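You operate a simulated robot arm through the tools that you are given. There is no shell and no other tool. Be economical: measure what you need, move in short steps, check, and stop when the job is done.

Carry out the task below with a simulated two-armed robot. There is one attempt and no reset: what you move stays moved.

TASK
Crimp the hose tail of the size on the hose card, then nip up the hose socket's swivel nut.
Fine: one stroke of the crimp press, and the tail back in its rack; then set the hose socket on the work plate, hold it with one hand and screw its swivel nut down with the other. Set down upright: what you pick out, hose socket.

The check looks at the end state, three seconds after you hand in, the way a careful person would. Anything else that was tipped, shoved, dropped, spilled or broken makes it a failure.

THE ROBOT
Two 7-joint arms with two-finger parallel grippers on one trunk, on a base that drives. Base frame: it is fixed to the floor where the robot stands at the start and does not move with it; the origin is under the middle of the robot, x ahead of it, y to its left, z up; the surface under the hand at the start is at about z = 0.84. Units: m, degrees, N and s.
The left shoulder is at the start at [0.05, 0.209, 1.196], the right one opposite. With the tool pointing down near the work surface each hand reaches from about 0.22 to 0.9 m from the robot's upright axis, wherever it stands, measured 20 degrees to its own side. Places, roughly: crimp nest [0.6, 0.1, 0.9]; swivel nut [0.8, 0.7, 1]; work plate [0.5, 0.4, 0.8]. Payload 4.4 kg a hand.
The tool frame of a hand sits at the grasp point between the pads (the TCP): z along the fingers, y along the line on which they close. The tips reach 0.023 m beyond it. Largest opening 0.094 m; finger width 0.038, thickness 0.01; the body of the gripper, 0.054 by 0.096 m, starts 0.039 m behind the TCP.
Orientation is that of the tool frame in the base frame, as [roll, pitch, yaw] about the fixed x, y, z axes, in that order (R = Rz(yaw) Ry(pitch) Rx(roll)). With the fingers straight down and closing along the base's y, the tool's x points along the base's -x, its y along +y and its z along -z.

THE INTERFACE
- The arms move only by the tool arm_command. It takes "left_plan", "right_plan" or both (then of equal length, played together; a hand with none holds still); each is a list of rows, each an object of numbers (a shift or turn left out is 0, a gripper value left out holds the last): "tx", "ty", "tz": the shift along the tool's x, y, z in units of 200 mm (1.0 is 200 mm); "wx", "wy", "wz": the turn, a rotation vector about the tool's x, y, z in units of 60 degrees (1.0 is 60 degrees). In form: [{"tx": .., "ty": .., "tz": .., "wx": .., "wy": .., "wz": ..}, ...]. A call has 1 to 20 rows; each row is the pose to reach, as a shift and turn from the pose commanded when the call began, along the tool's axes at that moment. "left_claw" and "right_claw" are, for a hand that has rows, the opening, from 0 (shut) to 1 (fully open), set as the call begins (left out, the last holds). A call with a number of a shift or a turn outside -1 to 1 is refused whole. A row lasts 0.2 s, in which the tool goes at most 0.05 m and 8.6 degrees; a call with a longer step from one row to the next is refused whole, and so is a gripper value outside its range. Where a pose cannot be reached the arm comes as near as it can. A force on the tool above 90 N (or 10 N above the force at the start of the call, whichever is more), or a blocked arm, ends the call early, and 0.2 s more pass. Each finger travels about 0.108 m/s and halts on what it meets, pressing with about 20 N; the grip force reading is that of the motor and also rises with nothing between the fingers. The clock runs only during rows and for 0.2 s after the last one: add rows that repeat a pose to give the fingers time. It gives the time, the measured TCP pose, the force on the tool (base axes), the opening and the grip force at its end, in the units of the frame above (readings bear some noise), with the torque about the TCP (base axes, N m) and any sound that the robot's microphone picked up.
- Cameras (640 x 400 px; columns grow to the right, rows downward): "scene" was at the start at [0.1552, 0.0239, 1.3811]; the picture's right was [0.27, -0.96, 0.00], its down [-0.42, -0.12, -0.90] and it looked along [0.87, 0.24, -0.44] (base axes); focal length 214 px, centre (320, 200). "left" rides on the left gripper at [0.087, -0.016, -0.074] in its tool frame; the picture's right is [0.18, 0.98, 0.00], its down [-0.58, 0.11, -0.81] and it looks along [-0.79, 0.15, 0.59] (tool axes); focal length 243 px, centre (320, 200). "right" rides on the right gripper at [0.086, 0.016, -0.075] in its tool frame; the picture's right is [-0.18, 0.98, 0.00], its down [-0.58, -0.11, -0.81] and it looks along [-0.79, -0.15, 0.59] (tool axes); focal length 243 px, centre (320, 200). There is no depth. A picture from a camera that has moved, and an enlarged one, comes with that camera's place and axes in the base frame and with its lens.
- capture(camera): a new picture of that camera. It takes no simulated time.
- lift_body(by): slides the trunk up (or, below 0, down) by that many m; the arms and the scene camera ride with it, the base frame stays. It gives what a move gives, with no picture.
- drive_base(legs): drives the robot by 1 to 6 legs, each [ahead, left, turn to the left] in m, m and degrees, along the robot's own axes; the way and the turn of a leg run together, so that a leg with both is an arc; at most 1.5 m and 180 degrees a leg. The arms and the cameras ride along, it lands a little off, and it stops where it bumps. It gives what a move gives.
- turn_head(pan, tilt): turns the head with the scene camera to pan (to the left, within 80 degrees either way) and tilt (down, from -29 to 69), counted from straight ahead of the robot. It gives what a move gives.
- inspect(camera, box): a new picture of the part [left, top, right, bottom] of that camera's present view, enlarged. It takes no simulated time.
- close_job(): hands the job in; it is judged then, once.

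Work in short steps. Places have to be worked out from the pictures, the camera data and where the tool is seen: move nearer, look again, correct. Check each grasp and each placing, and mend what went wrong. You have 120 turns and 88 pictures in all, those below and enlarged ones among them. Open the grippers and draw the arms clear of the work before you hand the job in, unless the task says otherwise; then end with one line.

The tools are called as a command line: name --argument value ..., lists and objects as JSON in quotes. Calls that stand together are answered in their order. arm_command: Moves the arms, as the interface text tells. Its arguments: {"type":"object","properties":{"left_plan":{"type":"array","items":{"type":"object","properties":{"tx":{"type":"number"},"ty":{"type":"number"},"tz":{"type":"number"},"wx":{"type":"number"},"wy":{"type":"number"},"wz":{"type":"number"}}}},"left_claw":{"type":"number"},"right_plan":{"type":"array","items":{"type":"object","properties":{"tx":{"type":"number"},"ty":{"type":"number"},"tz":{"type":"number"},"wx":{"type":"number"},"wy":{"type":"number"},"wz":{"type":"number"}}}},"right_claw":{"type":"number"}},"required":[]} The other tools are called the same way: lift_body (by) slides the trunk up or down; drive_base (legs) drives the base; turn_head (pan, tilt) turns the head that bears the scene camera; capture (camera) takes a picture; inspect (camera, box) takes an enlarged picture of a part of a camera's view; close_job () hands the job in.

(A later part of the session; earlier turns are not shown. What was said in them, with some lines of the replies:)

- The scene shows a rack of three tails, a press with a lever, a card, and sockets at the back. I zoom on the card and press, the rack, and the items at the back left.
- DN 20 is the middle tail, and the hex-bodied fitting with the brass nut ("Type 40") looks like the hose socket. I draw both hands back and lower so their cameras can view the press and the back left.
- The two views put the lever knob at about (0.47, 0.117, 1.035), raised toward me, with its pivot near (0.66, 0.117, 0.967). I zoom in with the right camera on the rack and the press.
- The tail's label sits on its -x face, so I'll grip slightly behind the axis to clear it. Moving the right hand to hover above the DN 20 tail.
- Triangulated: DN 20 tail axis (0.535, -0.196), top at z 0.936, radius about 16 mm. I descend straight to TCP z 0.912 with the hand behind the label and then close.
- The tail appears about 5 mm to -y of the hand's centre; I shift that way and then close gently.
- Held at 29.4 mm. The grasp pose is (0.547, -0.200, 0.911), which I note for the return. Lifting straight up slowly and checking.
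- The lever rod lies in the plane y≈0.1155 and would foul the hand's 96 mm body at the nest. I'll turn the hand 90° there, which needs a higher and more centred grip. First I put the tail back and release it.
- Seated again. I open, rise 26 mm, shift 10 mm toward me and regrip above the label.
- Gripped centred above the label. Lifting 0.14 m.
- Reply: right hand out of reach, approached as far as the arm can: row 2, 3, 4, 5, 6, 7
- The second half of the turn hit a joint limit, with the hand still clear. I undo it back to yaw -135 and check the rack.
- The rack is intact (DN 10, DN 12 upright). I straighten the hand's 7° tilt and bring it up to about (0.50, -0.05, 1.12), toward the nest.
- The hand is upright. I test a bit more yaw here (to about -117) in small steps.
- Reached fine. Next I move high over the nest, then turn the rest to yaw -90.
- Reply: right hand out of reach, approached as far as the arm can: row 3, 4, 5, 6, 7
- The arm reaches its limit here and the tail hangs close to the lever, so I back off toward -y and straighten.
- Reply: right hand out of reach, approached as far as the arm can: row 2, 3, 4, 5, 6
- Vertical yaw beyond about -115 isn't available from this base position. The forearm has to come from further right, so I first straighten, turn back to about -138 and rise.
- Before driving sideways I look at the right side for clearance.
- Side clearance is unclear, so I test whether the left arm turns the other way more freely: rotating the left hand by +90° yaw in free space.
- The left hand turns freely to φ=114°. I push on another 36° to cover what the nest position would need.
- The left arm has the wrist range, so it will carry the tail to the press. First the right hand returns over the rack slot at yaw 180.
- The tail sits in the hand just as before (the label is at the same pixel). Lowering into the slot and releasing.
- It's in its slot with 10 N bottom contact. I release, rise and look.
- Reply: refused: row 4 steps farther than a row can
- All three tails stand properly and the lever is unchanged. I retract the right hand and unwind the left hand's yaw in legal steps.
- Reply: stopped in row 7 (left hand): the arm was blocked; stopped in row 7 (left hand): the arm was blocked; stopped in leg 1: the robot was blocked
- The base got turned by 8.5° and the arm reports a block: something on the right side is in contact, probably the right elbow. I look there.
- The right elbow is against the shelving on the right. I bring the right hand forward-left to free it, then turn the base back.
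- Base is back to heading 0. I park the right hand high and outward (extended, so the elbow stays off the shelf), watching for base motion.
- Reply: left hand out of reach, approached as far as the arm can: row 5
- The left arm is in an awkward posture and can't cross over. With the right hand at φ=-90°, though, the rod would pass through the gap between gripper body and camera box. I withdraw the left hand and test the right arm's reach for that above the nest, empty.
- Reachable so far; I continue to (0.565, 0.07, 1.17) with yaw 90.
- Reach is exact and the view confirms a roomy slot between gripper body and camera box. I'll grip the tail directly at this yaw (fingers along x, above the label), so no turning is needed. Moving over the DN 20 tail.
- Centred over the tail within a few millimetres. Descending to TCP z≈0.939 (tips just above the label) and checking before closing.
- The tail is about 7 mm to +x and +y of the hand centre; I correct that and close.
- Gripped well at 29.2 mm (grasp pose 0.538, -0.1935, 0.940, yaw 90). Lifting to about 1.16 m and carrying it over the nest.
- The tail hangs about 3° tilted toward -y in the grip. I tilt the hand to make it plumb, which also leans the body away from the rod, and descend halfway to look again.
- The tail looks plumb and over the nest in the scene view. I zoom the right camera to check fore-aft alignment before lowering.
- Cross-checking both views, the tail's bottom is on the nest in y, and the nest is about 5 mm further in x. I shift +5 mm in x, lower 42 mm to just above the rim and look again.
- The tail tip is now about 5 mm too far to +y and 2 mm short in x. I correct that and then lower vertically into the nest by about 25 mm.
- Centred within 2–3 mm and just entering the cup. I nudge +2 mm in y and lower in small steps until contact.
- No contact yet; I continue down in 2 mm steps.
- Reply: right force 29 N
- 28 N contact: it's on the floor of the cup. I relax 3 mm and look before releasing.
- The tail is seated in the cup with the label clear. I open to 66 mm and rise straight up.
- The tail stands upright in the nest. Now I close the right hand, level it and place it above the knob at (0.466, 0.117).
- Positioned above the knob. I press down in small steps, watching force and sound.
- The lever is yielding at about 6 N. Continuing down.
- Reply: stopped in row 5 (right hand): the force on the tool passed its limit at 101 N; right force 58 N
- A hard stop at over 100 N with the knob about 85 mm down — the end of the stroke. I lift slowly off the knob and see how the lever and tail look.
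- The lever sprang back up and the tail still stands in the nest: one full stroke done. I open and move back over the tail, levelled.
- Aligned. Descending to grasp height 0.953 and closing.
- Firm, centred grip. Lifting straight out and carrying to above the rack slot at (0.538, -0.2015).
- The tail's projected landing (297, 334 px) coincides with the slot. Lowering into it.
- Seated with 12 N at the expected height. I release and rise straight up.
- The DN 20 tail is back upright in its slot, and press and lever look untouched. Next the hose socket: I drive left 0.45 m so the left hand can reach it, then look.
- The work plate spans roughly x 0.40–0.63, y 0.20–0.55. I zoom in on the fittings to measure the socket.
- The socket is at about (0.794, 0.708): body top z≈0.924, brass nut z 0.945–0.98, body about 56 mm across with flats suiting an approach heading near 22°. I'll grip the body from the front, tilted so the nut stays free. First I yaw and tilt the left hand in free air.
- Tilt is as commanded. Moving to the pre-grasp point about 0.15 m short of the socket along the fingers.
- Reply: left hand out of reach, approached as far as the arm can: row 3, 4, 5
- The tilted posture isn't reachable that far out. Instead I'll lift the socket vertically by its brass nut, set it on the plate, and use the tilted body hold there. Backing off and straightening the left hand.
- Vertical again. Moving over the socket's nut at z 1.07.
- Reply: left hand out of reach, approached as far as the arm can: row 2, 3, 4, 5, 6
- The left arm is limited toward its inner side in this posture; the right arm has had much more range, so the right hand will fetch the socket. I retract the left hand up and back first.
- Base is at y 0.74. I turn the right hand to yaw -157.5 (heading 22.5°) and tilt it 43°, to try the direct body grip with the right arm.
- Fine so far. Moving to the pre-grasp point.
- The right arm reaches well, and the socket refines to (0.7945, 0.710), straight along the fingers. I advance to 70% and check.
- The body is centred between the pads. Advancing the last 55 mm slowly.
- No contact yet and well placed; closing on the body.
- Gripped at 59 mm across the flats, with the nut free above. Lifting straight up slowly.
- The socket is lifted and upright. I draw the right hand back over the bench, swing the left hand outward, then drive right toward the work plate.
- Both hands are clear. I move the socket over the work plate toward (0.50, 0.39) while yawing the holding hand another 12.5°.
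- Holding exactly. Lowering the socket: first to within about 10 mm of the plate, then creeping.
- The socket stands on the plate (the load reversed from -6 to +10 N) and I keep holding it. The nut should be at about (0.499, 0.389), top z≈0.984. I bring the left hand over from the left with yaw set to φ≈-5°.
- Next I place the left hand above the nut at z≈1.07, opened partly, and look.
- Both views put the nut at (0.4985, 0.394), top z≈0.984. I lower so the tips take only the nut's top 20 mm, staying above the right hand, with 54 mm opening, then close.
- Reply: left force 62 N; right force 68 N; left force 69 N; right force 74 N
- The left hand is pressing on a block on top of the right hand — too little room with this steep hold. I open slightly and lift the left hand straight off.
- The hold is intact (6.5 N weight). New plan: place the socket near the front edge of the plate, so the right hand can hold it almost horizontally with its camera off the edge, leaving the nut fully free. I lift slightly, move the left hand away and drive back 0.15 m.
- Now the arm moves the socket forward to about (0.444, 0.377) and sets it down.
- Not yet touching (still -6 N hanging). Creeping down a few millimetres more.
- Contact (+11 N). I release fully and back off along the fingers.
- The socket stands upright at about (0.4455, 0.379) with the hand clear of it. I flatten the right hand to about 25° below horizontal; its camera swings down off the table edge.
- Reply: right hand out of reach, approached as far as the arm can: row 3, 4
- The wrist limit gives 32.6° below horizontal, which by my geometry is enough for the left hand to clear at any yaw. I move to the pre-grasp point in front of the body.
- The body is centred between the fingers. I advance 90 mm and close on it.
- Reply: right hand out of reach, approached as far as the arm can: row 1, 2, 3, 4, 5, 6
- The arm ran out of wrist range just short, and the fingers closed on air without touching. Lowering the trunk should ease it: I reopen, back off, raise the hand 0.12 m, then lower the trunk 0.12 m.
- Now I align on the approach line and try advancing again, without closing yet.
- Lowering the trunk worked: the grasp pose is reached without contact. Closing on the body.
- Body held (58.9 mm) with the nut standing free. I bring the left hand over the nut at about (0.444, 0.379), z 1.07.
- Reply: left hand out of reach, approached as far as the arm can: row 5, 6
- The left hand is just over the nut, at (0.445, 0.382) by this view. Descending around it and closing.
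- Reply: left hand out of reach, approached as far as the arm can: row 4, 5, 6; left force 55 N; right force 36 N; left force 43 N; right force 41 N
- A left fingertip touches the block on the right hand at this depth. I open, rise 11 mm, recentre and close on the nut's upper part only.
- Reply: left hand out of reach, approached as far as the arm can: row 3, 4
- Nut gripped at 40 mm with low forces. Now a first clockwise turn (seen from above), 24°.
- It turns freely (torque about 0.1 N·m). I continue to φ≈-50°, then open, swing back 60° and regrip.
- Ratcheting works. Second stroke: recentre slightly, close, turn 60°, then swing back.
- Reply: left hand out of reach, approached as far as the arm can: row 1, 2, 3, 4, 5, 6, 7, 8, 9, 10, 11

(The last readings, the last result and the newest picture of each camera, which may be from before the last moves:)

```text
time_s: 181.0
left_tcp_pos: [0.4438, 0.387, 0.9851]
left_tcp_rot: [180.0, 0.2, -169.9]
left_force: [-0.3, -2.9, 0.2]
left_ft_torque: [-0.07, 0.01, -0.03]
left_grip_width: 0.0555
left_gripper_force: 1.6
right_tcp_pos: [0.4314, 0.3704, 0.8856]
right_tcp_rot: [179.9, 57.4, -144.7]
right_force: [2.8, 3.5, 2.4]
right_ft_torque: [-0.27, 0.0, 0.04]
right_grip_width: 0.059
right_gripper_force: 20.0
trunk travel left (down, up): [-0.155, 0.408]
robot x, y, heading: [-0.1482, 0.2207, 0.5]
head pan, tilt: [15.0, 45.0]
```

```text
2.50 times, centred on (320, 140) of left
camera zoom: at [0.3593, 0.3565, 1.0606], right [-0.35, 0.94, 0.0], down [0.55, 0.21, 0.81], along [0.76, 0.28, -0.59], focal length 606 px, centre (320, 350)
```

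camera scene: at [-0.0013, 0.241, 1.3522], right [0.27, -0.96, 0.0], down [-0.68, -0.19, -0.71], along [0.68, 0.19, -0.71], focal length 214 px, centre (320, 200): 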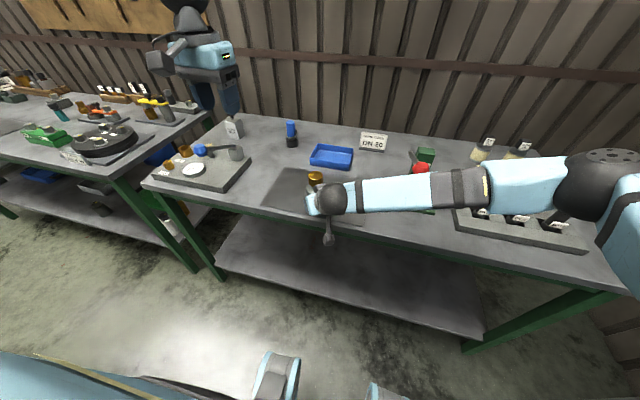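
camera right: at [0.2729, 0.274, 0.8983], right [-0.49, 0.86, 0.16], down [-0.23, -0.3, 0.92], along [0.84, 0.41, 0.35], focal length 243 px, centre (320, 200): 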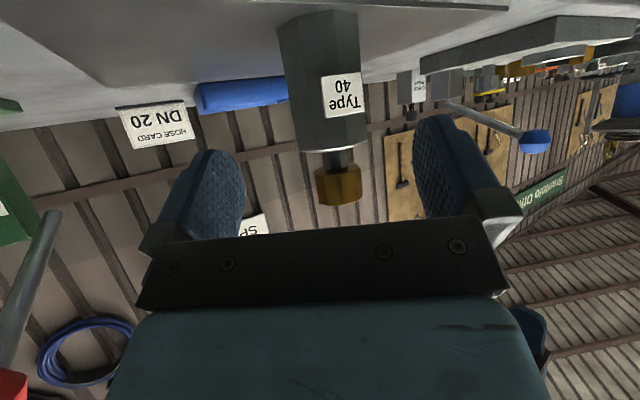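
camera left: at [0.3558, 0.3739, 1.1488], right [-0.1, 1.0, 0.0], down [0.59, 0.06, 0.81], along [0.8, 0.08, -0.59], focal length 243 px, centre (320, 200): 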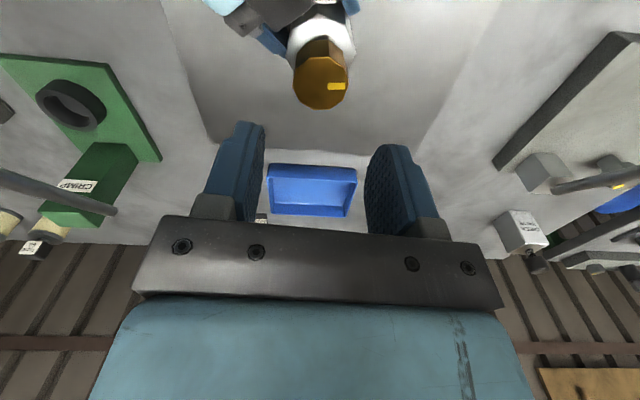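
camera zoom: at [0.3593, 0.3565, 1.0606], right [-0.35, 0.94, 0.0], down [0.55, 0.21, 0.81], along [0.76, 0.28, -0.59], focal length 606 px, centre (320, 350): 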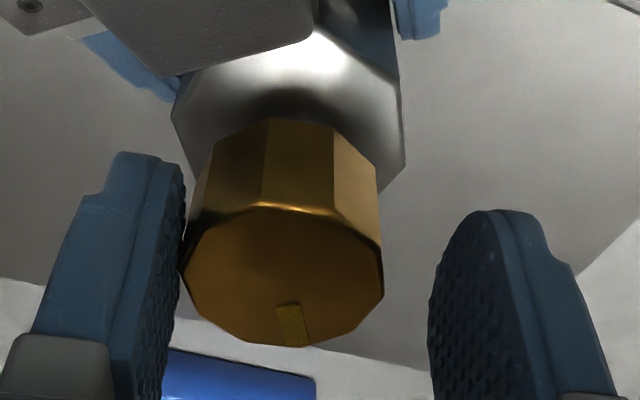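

The nut's mark has advanced about 60° clockwise; the finger likely dragged it back a little on the return. I do two more strokes with wider opening on the returns.

arm_command --left_plan '[{"tz": 0.01}, {"tz": 0.015}, {"tz": 0.015}, {"tz": 0.015, "wz": 0.12}, {"tz": 0.015, "wz": 0.26}, {"tz": 0.015, "wz": 0.4}, {"tz": 0.015, "wz": 0.54}, {"tz": 0.015, "wz": 0.68}, {"tz": 0.015, "wz": 0.82}, {"tz": 0.015, "wz": 0.92}, {"tz": 0.015, "wz": 1.0}, {"tz": 0.015, "wz": 1.0}]' --left_claw 0

arm_command --left_plan '[{}, {}, {"wz": -0.13}, {"wz": -0.26}, {"wz": -0.39}, {"wz": -0.52}, {"wz": -0.65}, {"wz": -0.78}, {"wz": -0.9}, {"wz": -1.0}, {"wz": -1.0}]' --left_claw 0.68

arm_command --left_plan '[{}, {}, {}, {"wz": 0.12}, {"wz": 0.26}, {"wz": 0.4}, {"wz": 0.54}, {"wz": 0.68}, {"wz": 0.82}, {"wz": 0.92}, {"wz": 1.0}, {"wz": 1.0}]' --left_claw 0

arm_command --left_plan '[{}, {}, {"wz": -0.13}, {"wz": -0.26}, {"wz": -0.39}, {"wz": -0.52}, {"wz": -0.65}, {"wz": -0.78}, {"wz": -0.9}, {"wz": -1.0}, {"wz": -1.0}]' --left_claw 0.68

inspect --camera "left" --box '[200, 60, 440, 220]'

```text
time_s: 183.6
left_tcp_pos: [0.4414, 0.3866, 0.985]
left_tcp_rot: [179.7, 0.2, 129.8]
left_force: [12.3, -2.4, 28.2]
left_ft_torque: [0.55, -0.71, 0.2]
left_grip_width: 0.041
left_gripper_force: 20.2
right_tcp_pos: [0.4322, 0.3689, 0.8873]
right_tcp_rot: [-180.0, 57.5, -144.7]
right_force: [-12.2, 3.3, -12.3]
right_ft_torque: [-0.62, -0.05, 0.01]
right_grip_width: 0.0601
right_gripper_force: 19.6
trunk travel left (down, up): [-0.155, 0.408]
robot x, y, heading: [-0.1482, 0.22, 0.3]
head pan, tilt: [15.0, 45.0]
```

```text
time_s: 186.0
left_tcp_pos: [0.4407, 0.3877, 0.9819]
left_tcp_rot: [180.0, 0.2, -170.1]
left_force: [0.0, 0.9, -0.6]
left_ft_torque: [-0.01, -0.02, 0.02]
left_grip_width: 0.0641
left_gripper_force: 0.1
right_tcp_pos: [0.4319, 0.3705, 0.8862]
right_tcp_rot: [179.9, 57.4, -144.8]
right_force: [-1.5, 1.0, 0.1]
right_ft_torque: [0.25, 0.06, 0.09]
right_grip_width: 0.0592
right_gripper_force: 20.2
trunk travel left (down, up): [-0.155, 0.408]
robot x, y, heading: [-0.1462, 0.2159, 0.5]
head pan, tilt: [15.0, 45.0]
```

```text
time_s: 188.6
left_tcp_pos: [0.4416, 0.3872, 0.9834]
left_tcp_rot: [179.8, 0.0, 129.9]
left_force: [4.0, 13.5, 11.5]
left_ft_torque: [0.42, -0.23, 0.44]
left_grip_width: 0.0405
left_gripper_force: 19.9
right_tcp_pos: [0.4326, 0.3695, 0.8878]
right_tcp_rot: [-179.9, 57.4, -144.8]
right_force: [0.9, -8.8, 0.5]
right_ft_torque: [0.5, -0.22, -0.46]
right_grip_width: 0.0591
right_gripper_force: 19.8
trunk travel left (down, up): [-0.155, 0.408]
robot x, y, heading: [-0.1468, 0.2178, 0.6]
head pan, tilt: [15.0, 45.0]
```

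```text
time_s: 191.0
left_tcp_pos: [0.4414, 0.387, 0.9828]
left_tcp_rot: [180.0, 0.2, -170.0]
left_force: [-0.5, -0.9, 0.2]
left_ft_torque: [-0.04, -0.01, -0.02]
left_grip_width: 0.0642
left_gripper_force: 0.1
right_tcp_pos: [0.4316, 0.3696, 0.8867]
right_tcp_rot: [180.0, 57.3, -144.7]
right_force: [-2.1, -2.2, 1.7]
right_ft_torque: [-0.05, 0.01, 0.01]
right_grip_width: 0.0591
right_gripper_force: 19.8
trunk travel left (down, up): [-0.155, 0.408]
robot x, y, heading: [-0.1445, 0.2192, 0.4]
head pan, tilt: [15.0, 45.0]
```

```text
2.50 times, centred on (320, 140) of left
camera zoom: at [0.3578, 0.3562, 1.058], right [-0.35, 0.94, 0.0], down [0.55, 0.21, 0.81], along [0.76, 0.28, -0.59], focal length 606 px, centre (320, 350)
```

zoom: 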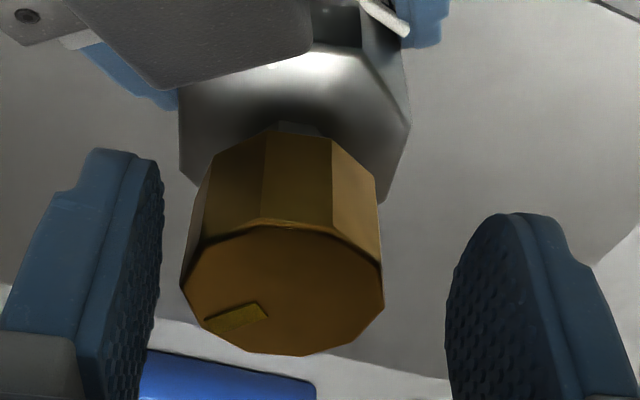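

The mark shows only 60° net for the last two strokes, and the final torque rose to 0.44 N·m — probably the nut reached its seat and the pads slipped. I test with another stroke in two parts to compare torques.

arm_command --left_plan '[{}, {}, {}, {"wz": 0.1}, {"wz": 0.2}, {"wz": 0.3}, {"wz": 0.3}]' --left_claw 0

arm_command --left_plan '[{"wz": 0.1}, {"wz": 0.2}, {"wz": 0.3}, {"wz": 0.3}]'

arm_command --left_plan '[{"wz": 0.1}, {"wz": 0.2}, {"wz": 0.3}, {"wz": 0.4}, {"wz": 0.4}]'

inspect --camera "scene" --box '[270, 90, 370, 180]'

```text
time_s: 192.6
left_tcp_pos: [0.4401, 0.3875, 0.9824]
left_tcp_rot: [179.9, 0.2, 171.8]
left_force: [5.5, -17.7, 5.8]
left_ft_torque: [-0.7, -0.13, 0.35]
left_grip_width: 0.0406
left_gripper_force: 19.9
right_tcp_pos: [0.4302, 0.3709, 0.8868]
right_tcp_rot: [180.0, 57.5, -144.6]
right_force: [-10.1, 19.1, 1.8]
right_ft_torque: [-0.67, -0.04, 0.11]
right_grip_width: 0.0601
right_gripper_force: 20.4
trunk travel left (down, up): [-0.155, 0.408]
robot x, y, heading: [-0.1494, 0.2229, 0.6]
head pan, tilt: [15.0, 45.0]
```

```text
time_s: 193.6
left_tcp_pos: [0.4409, 0.3874, 0.9826]
left_tcp_rot: [179.9, 0.0, 153.8]
left_force: [-3.4, -6.8, 0.7]
left_ft_torque: [-0.27, 0.41, 0.12]
left_grip_width: 0.0418
left_gripper_force: 20.4
right_tcp_pos: [0.4319, 0.37, 0.887]
right_tcp_rot: [179.9, 57.5, -144.7]
right_force: [0.0, 8.1, 3.1]
right_ft_torque: [-0.12, -0.1, 0.04]
right_grip_width: 0.0597
right_gripper_force: 20.2
trunk travel left (down, up): [-0.155, 0.408]
robot x, y, heading: [-0.1464, 0.218, 0.4]
head pan, tilt: [15.0, 45.0]
```

```text
time_s: 194.8
left_tcp_pos: [0.4417, 0.3877, 0.9813]
left_tcp_rot: [179.7, 0.1, 129.9]
left_force: [2.7, 7.8, -0.2]
left_ft_torque: [0.2, 0.08, 0.39]
left_grip_width: 0.0402
left_gripper_force: 19.9
right_tcp_pos: [0.4316, 0.3695, 0.8856]
right_tcp_rot: [179.9, 57.3, -144.7]
right_force: [-1.5, -8.9, -3.7]
right_ft_torque: [0.4, -0.26, -0.43]
right_grip_width: 0.0598
right_gripper_force: 20.3
trunk travel left (down, up): [-0.155, 0.408]
robot x, y, heading: [-0.1487, 0.2209, 0.3]
head pan, tilt: [15.0, 45.0]
```

```text
4.44 times, centred on (320, 135) of scene
camera zoom: at [-0.0015, 0.2409, 1.2322], right [0.27, -0.96, 0.0], down [-0.68, -0.19, -0.71], along [0.68, 0.19, -0.71], focal length 953 px, centre (320, 489)
```

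zoom: 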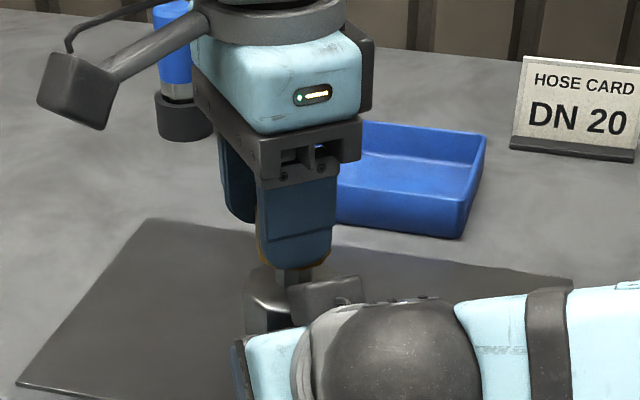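

Grip width now cycles 40.6→41.8→40.2 mm at about 0.4 N·m: the pads are slipping over the nut's corners, so it is resisting firmly. I open, rise and look at the nut's mark and gap.

arm_command --left_plan '[{}, {}, {"tz": -0.1}, {"tz": -0.25}, {"tz": -0.4}, {"tz": -0.45}]' --left_claw 0.68

inspect --camera "left" --box '[200, 0, 440, 150]'

```text
time_s: 196.2
left_tcp_pos: [0.4406, 0.3847, 1.0738]
left_tcp_rot: [179.9, 0.0, 129.9]
left_force: [-0.3, -0.3, 0.4]
left_ft_torque: [-0.01, 0.04, 0.05]
left_grip_width: 0.0639
left_gripper_force: 0.1
right_tcp_pos: [0.4319, 0.3707, 0.8862]
right_tcp_rot: [179.9, 57.4, -144.7]
right_force: [-0.3, 0.1, -6.2]
right_ft_torque: [-0.05, 0.09, 0.02]
right_grip_width: 0.0595
right_gripper_force: 19.9
trunk travel left (down, up): [-0.155, 0.408]
robot x, y, heading: [-0.1462, 0.22, 0.5]
head pan, tilt: [15.0, 45.0]
```

```text
2.67 times, centred on (320, 75) of left
camera zoom: at [0.3723, 0.4426, 1.1487], right [0.64, 0.77, 0.0], down [0.46, -0.38, 0.81], along [0.62, -0.51, -0.59], focal length 647 px, centre (320, 533)
```

zoom: 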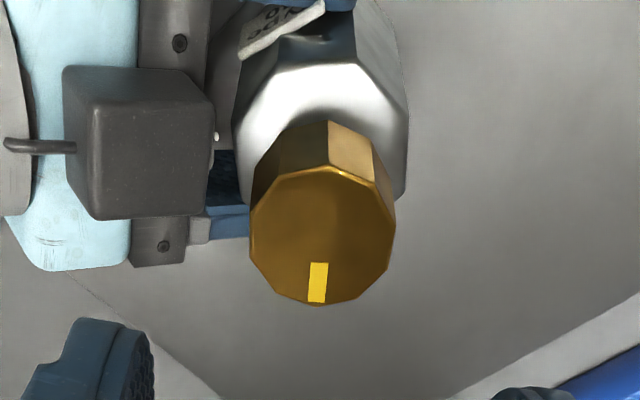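

The mark advanced only about 15° more in that 60° stroke, versus freely turning before: total about 160° clockwise and now stiff. I make one more full stroke to be sure it is nipped, then lift off and look.

arm_command --left_plan '[{"wz": -0.14}, {"wz": -0.28}, {"wz": -0.42}, {"wz": -0.56}, {"wz": -0.7}, {"wz": -0.84}, {"wz": -0.96}, {"wz": -1.0}, {"wz": -1.0, "tz": 0.15}, {"wz": -1.0, "tz": 0.3}, {"wz": -1.0, "tz": 0.42}, {"wz": -1.0, "tz": 0.465}, {"wz": -1.0, "tz": 0.465}]'

arm_command --left_plan '[{}, {}, {}, {"wz": 0.12}, {"wz": 0.24}, {"wz": 0.36}, {"wz": 0.36}]' --left_claw 0

arm_command --left_plan '[{"wz": 0.1}, {"wz": 0.2}, {"wz": 0.3}, {"wz": 0.3}]'

arm_command --left_plan '[{"wz": 0.1}, {"wz": 0.2}, {"wz": 0.3}, {"wz": 0.34}, {"wz": 0.34}]'

arm_command --left_plan '[{}, {}, {"tz": -0.1}, {"tz": -0.25}, {"tz": -0.4}, {"tz": -0.45}]' --left_claw 0.68

inspect --camera "left" --box '[200, 0, 440, 150]'

```text
time_s: 199.0
left_tcp_pos: [0.4408, 0.388, 0.9784]
left_tcp_rot: [-180.0, 0.1, -170.2]
left_force: [0.6, 0.1, 0.1]
left_ft_torque: [0.0, 0.0, 0.0]
left_grip_width: 0.0637
left_gripper_force: 0.0
right_tcp_pos: [0.4327, 0.3694, 0.8855]
right_tcp_rot: [179.9, 57.4, -144.6]
right_force: [0.2, -0.1, -5.8]
right_ft_torque: [-0.04, 0.1, 0.05]
right_grip_width: 0.0592
right_gripper_force: 20.0
trunk travel left (down, up): [-0.155, 0.408]
robot x, y, heading: [-0.1482, 0.2161, 0.4]
head pan, tilt: [15.0, 45.0]
```

```text
time_s: 200.6
left_tcp_pos: [0.4405, 0.387, 0.9784]
left_tcp_rot: [179.9, 0.0, 168.3]
left_force: [3.0, -16.1, 0.4]
left_ft_torque: [-0.74, -0.02, 0.28]
left_grip_width: 0.0411
left_gripper_force: 20.3
right_tcp_pos: [0.4316, 0.3703, 0.8861]
right_tcp_rot: [179.9, 57.5, -144.8]
right_force: [-4.7, 16.2, 0.0]
right_ft_torque: [-0.63, -0.08, -0.01]
right_grip_width: 0.0605
right_gripper_force: 19.9
trunk travel left (down, up): [-0.155, 0.408]
robot x, y, heading: [-0.1486, 0.2152, 0.6]
head pan, tilt: [15.0, 45.0]
```

```text
time_s: 201.6
left_tcp_pos: [0.4415, 0.3883, 0.979]
left_tcp_rot: [179.9, 0.1, 150.2]
left_force: [-2.8, 1.6, -0.5]
left_ft_torque: [0.04, 0.49, 0.13]
left_grip_width: 0.0418
left_gripper_force: 19.8
right_tcp_pos: [0.4333, 0.3692, 0.8845]
right_tcp_rot: [-180.0, 57.4, -144.7]
right_force: [2.8, -1.2, -3.4]
right_ft_torque: [0.06, -0.1, -0.18]
right_grip_width: 0.0599
right_gripper_force: 19.8
trunk travel left (down, up): [-0.155, 0.408]
robot x, y, heading: [-0.1485, 0.2169, 0.7]
head pan, tilt: [15.0, 45.0]
```

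```text
time_s: 202.8
left_tcp_pos: [0.4412, 0.388, 0.9781]
left_tcp_rot: [179.9, 0.1, 129.8]
left_force: [1.8, 8.1, 0.0]
left_ft_torque: [0.26, -0.27, 0.27]
left_grip_width: 0.04
left_gripper_force: 20.7
right_tcp_pos: [0.4322, 0.3697, 0.886]
right_tcp_rot: [179.9, 57.4, -144.7]
right_force: [-0.5, -7.2, -2.7]
right_ft_torque: [0.36, 0.15, -0.38]
right_grip_width: 0.0598
right_gripper_force: 20.7
trunk travel left (down, up): [-0.155, 0.408]
robot x, y, heading: [-0.1474, 0.2182, 0.6]
head pan, tilt: [15.0, 45.0]
```

```text
time_s: 204.2
left_tcp_pos: [0.44, 0.3873, 1.0689]
left_tcp_rot: [179.9, 0.0, 129.9]
left_force: [0.0, -0.6, 0.1]
left_ft_torque: [0.02, 0.01, -0.02]
left_grip_width: 0.0641
left_gripper_force: 0.1
right_tcp_pos: [0.4319, 0.37, 0.8858]
right_tcp_rot: [179.9, 57.4, -144.7]
right_force: [-0.3, -0.3, -5.1]
right_ft_torque: [-0.07, 0.11, 0.02]
right_grip_width: 0.0596
right_gripper_force: 19.7
trunk travel left (down, up): [-0.155, 0.408]
robot x, y, heading: [-0.1465, 0.2195, 0.5]
head pan, tilt: [15.0, 45.0]
```

```text
2.67 times, centred on (320, 75) of left
camera zoom: at [0.3731, 0.443, 1.145], right [0.64, 0.77, 0.0], down [0.46, -0.38, 0.81], along [0.62, -0.51, -0.59], focal length 647 px, centre (320, 533)
```

zoom: 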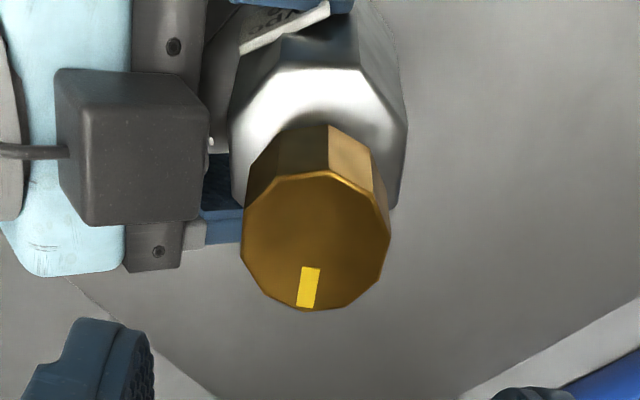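

The mark is essentially unchanged: the nut is nipped up against its stop. I withdraw the left hand, then lift the socket a little and shift it 30 mm further onto the plate.

arm_command --left_plan '[{"tz": -0.2}, {"tz": -0.4}, {"tz": -0.5, "tx": 0.1, "ty": 0.08}, {"tz": -0.5, "tx": 0.25, "ty": 0.2}, {"tz": -0.5, "tx": 0.4, "ty": 0.33}, {"tz": -0.5, "tx": 0.575, "ty": 0.48}, {"tz": -0.5, "tx": 0.7, "ty": 0.58}]'

arm_command --right_plan '[{"tx": -0.025, "tz": -0.016}, {"tx": -0.051, "tz": -0.032}, {"tx": -0.073, "ty": -0.029, "tz": 0.002}, {"tx": -0.095, "ty": -0.058, "tz": 0.036}, {"tx": -0.117, "ty": -0.087, "tz": 0.071}, {"tx": -0.117, "ty": -0.087, "tz": 0.071}]'

```text
time_s: 205.8
left_tcp_pos: [0.44, 0.5684, 1.1686]
left_tcp_rot: [179.8, -0.1, 129.9]
left_force: [-0.1, -0.2, -0.7]
left_ft_torque: [-0.01, 0.01, 0.01]
left_grip_width: 0.0639
left_gripper_force: 0.1
left hand out of reach, approached as far as the arm can: row 2
right_tcp_pos: [0.4315, 0.3706, 0.8852]
right_tcp_rot: [179.9, 57.4, -144.7]
right_force: [-0.8, -0.1, -5.9]
right_ft_torque: [-0.07, 0.08, 0.01]
right_grip_width: 0.0597
right_gripper_force: 20.0
trunk travel left (down, up): [-0.155, 0.408]
robot x, y, heading: [-0.144, 0.2198, 0.4]
head pan, tilt: [15.0, 45.0]
```

```text
time_s: 207.2
left_tcp_pos: [0.4404, 0.5686, 1.169]
left_tcp_rot: [179.9, 0.0, 129.8]
left_force: [0.9, 0.9, 0.7]
left_ft_torque: [-0.01, 0.01, 0.0]
left_grip_width: 0.064
left_gripper_force: 0.1
right_tcp_pos: [0.4611, 0.3702, 0.8976]
right_tcp_rot: [179.9, 57.4, -144.7]
right_force: [-0.6, 0.4, -6.4]
right_ft_torque: [-0.07, 0.1, 0.0]
right_grip_width: 0.0596
right_gripper_force: 20.3
trunk travel left (down, up): [-0.155, 0.408]
robot x, y, heading: [-0.1471, 0.2193, 0.4]
head pan, tilt: [15.0, 45.0]
```

Moved cleanly. Lowering in 2 mm steps until it stands.

arm_command --right_plan '[{"tx": 0.025, "tz": 0.016}, {"tx": 0.042, "tz": 0.027}, {"tx": 0.051, "tz": 0.032}, {"tx": 0.059, "tz": 0.038}, {"tx": 0.067, "tz": 0.043}]'

```text
time_s: 208.4
left_tcp_pos: [0.4403, 0.5679, 1.1697]
left_tcp_rot: [179.8, -0.1, 129.8]
left_force: [0.2, -0.4, 0.5]
left_ft_torque: [0.01, -0.03, 0.01]
left_grip_width: 0.0638
left_gripper_force: 0.0
right_tcp_pos: [0.4626, 0.3691, 0.8855]
right_tcp_rot: [-179.9, 57.8, -144.7]
right_force: [5.3, 0.8, 13.7]
right_ft_torque: [0.03, -0.32, 0.05]
right_grip_width: 0.0598
right_gripper_force: 20.2
trunk travel left (down, up): [-0.155, 0.408]
robot x, y, heading: [-0.1488, 0.2192, 0.5]
head pan, tilt: [15.0, 45.0]
```

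It stands on the plate (+14 N). I relax a millimetre, open and back off along the fingers.

arm_command --right_plan '[{"tx": -0.006, "tz": -0.004}, {"tx": -0.006, "tz": -0.004}]'

arm_command --right_plan '[{}, {}, {}, {"tz": -0.08}, {"tz": -0.2}, {"tz": -0.35}, {"tz": -0.5}, {"tz": -0.65}]' --right_claw 1

capture --camera "scene"

```text
time_s: 209.0
left_tcp_pos: [0.4391, 0.5681, 1.1697]
left_tcp_rot: [179.8, 0.0, 129.8]
left_force: [-0.3, -0.2, 0.0]
left_ft_torque: [-0.02, -0.01, -0.03]
left_grip_width: 0.064
left_gripper_force: 0.1
right_tcp_pos: [0.4608, 0.3684, 0.8853]
right_tcp_rot: [-180.0, 57.4, -144.7]
right_force: [7.2, 0.9, 11.3]
right_ft_torque: [0.08, -0.4, -0.01]
right_grip_width: 0.0595
right_gripper_force: 19.4
trunk travel left (down, up): [-0.155, 0.408]
robot x, y, heading: [-0.1474, 0.2198, 0.4]
head pan, tilt: [15.0, 45.0]
```

```text
time_s: 210.8
left_tcp_pos: [0.4396, 0.5673, 1.1686]
left_tcp_rot: [179.8, 0.1, 129.9]
left_force: [-0.3, -0.1, -0.2]
left_ft_torque: [-0.02, 0.0, -0.03]
left_grip_width: 0.064
left_gripper_force: 0.0
right_tcp_pos: [0.3706, 0.3055, 0.9535]
right_tcp_rot: [179.9, 57.5, -144.7]
right_force: [0.3, 0.7, 1.0]
right_ft_torque: [0.03, 0.02, 0.03]
right_grip_width: 0.0939
right_gripper_force: 0.0
trunk travel left (down, up): [-0.155, 0.408]
robot x, y, heading: [-0.1437, 0.2213, 0.7]
head pan, tilt: [15.0, 45.0]
```

```text
0 pictures are left
camera scene: at [-0.0023, 0.2404, 1.2324], right [0.27, -0.96, 0.0], down [-0.68, -0.19, -0.71], along [0.68, 0.19, -0.71], focal length 214 px, centre (320, 200)
```

scene: 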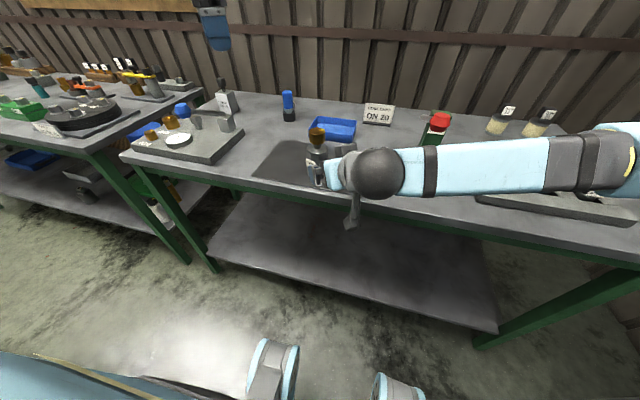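

The socket stands upright on the plate, the lever knob is where it was, and all is calm. I drive back to bring both open hands clear of the bench.

drive_base --legs '[[-0.18, 0, 0]]'

```text
time_s: 212.3
left_tcp_pos: [0.2604, 0.5643, 1.1695]
left_tcp_rot: [179.9, 0.0, 129.6]
left_force: [0.3, -0.1, 0.6]
left_ft_torque: [-0.02, 0.01, -0.02]
left_grip_width: 0.064
left_gripper_force: 0.0
right_tcp_pos: [0.1913, 0.3031, 0.951]
right_tcp_rot: [-180.0, 57.4, -144.9]
right_force: [-0.4, -0.6, 0.2]
right_ft_torque: [0.01, 0.0, -0.05]
right_grip_width: 0.0941
right_gripper_force: 0.0
trunk travel left (down, up): [-0.155, 0.408]
robot x, y, heading: [-0.3272, 0.2199, 0.4]
head pan, tilt: [15.0, 45.0]
```

Both hands are open and clear of the bench with no contact forces, so I hand the job in.

close_job

```text
The job is handed in.
```

I crimped the DN 20 tail with one full press stroke and put it back in its rack. The hose socket stands upright on the work plate with its swivel nut turned clockwise until it would turn no further. A small gap still showed under the nut, so I judged it tight from the resistance, not from seeing it seated. My right elbow bumped the shelving once along the way; I saw no damage, but did not check the shelf contents closely.
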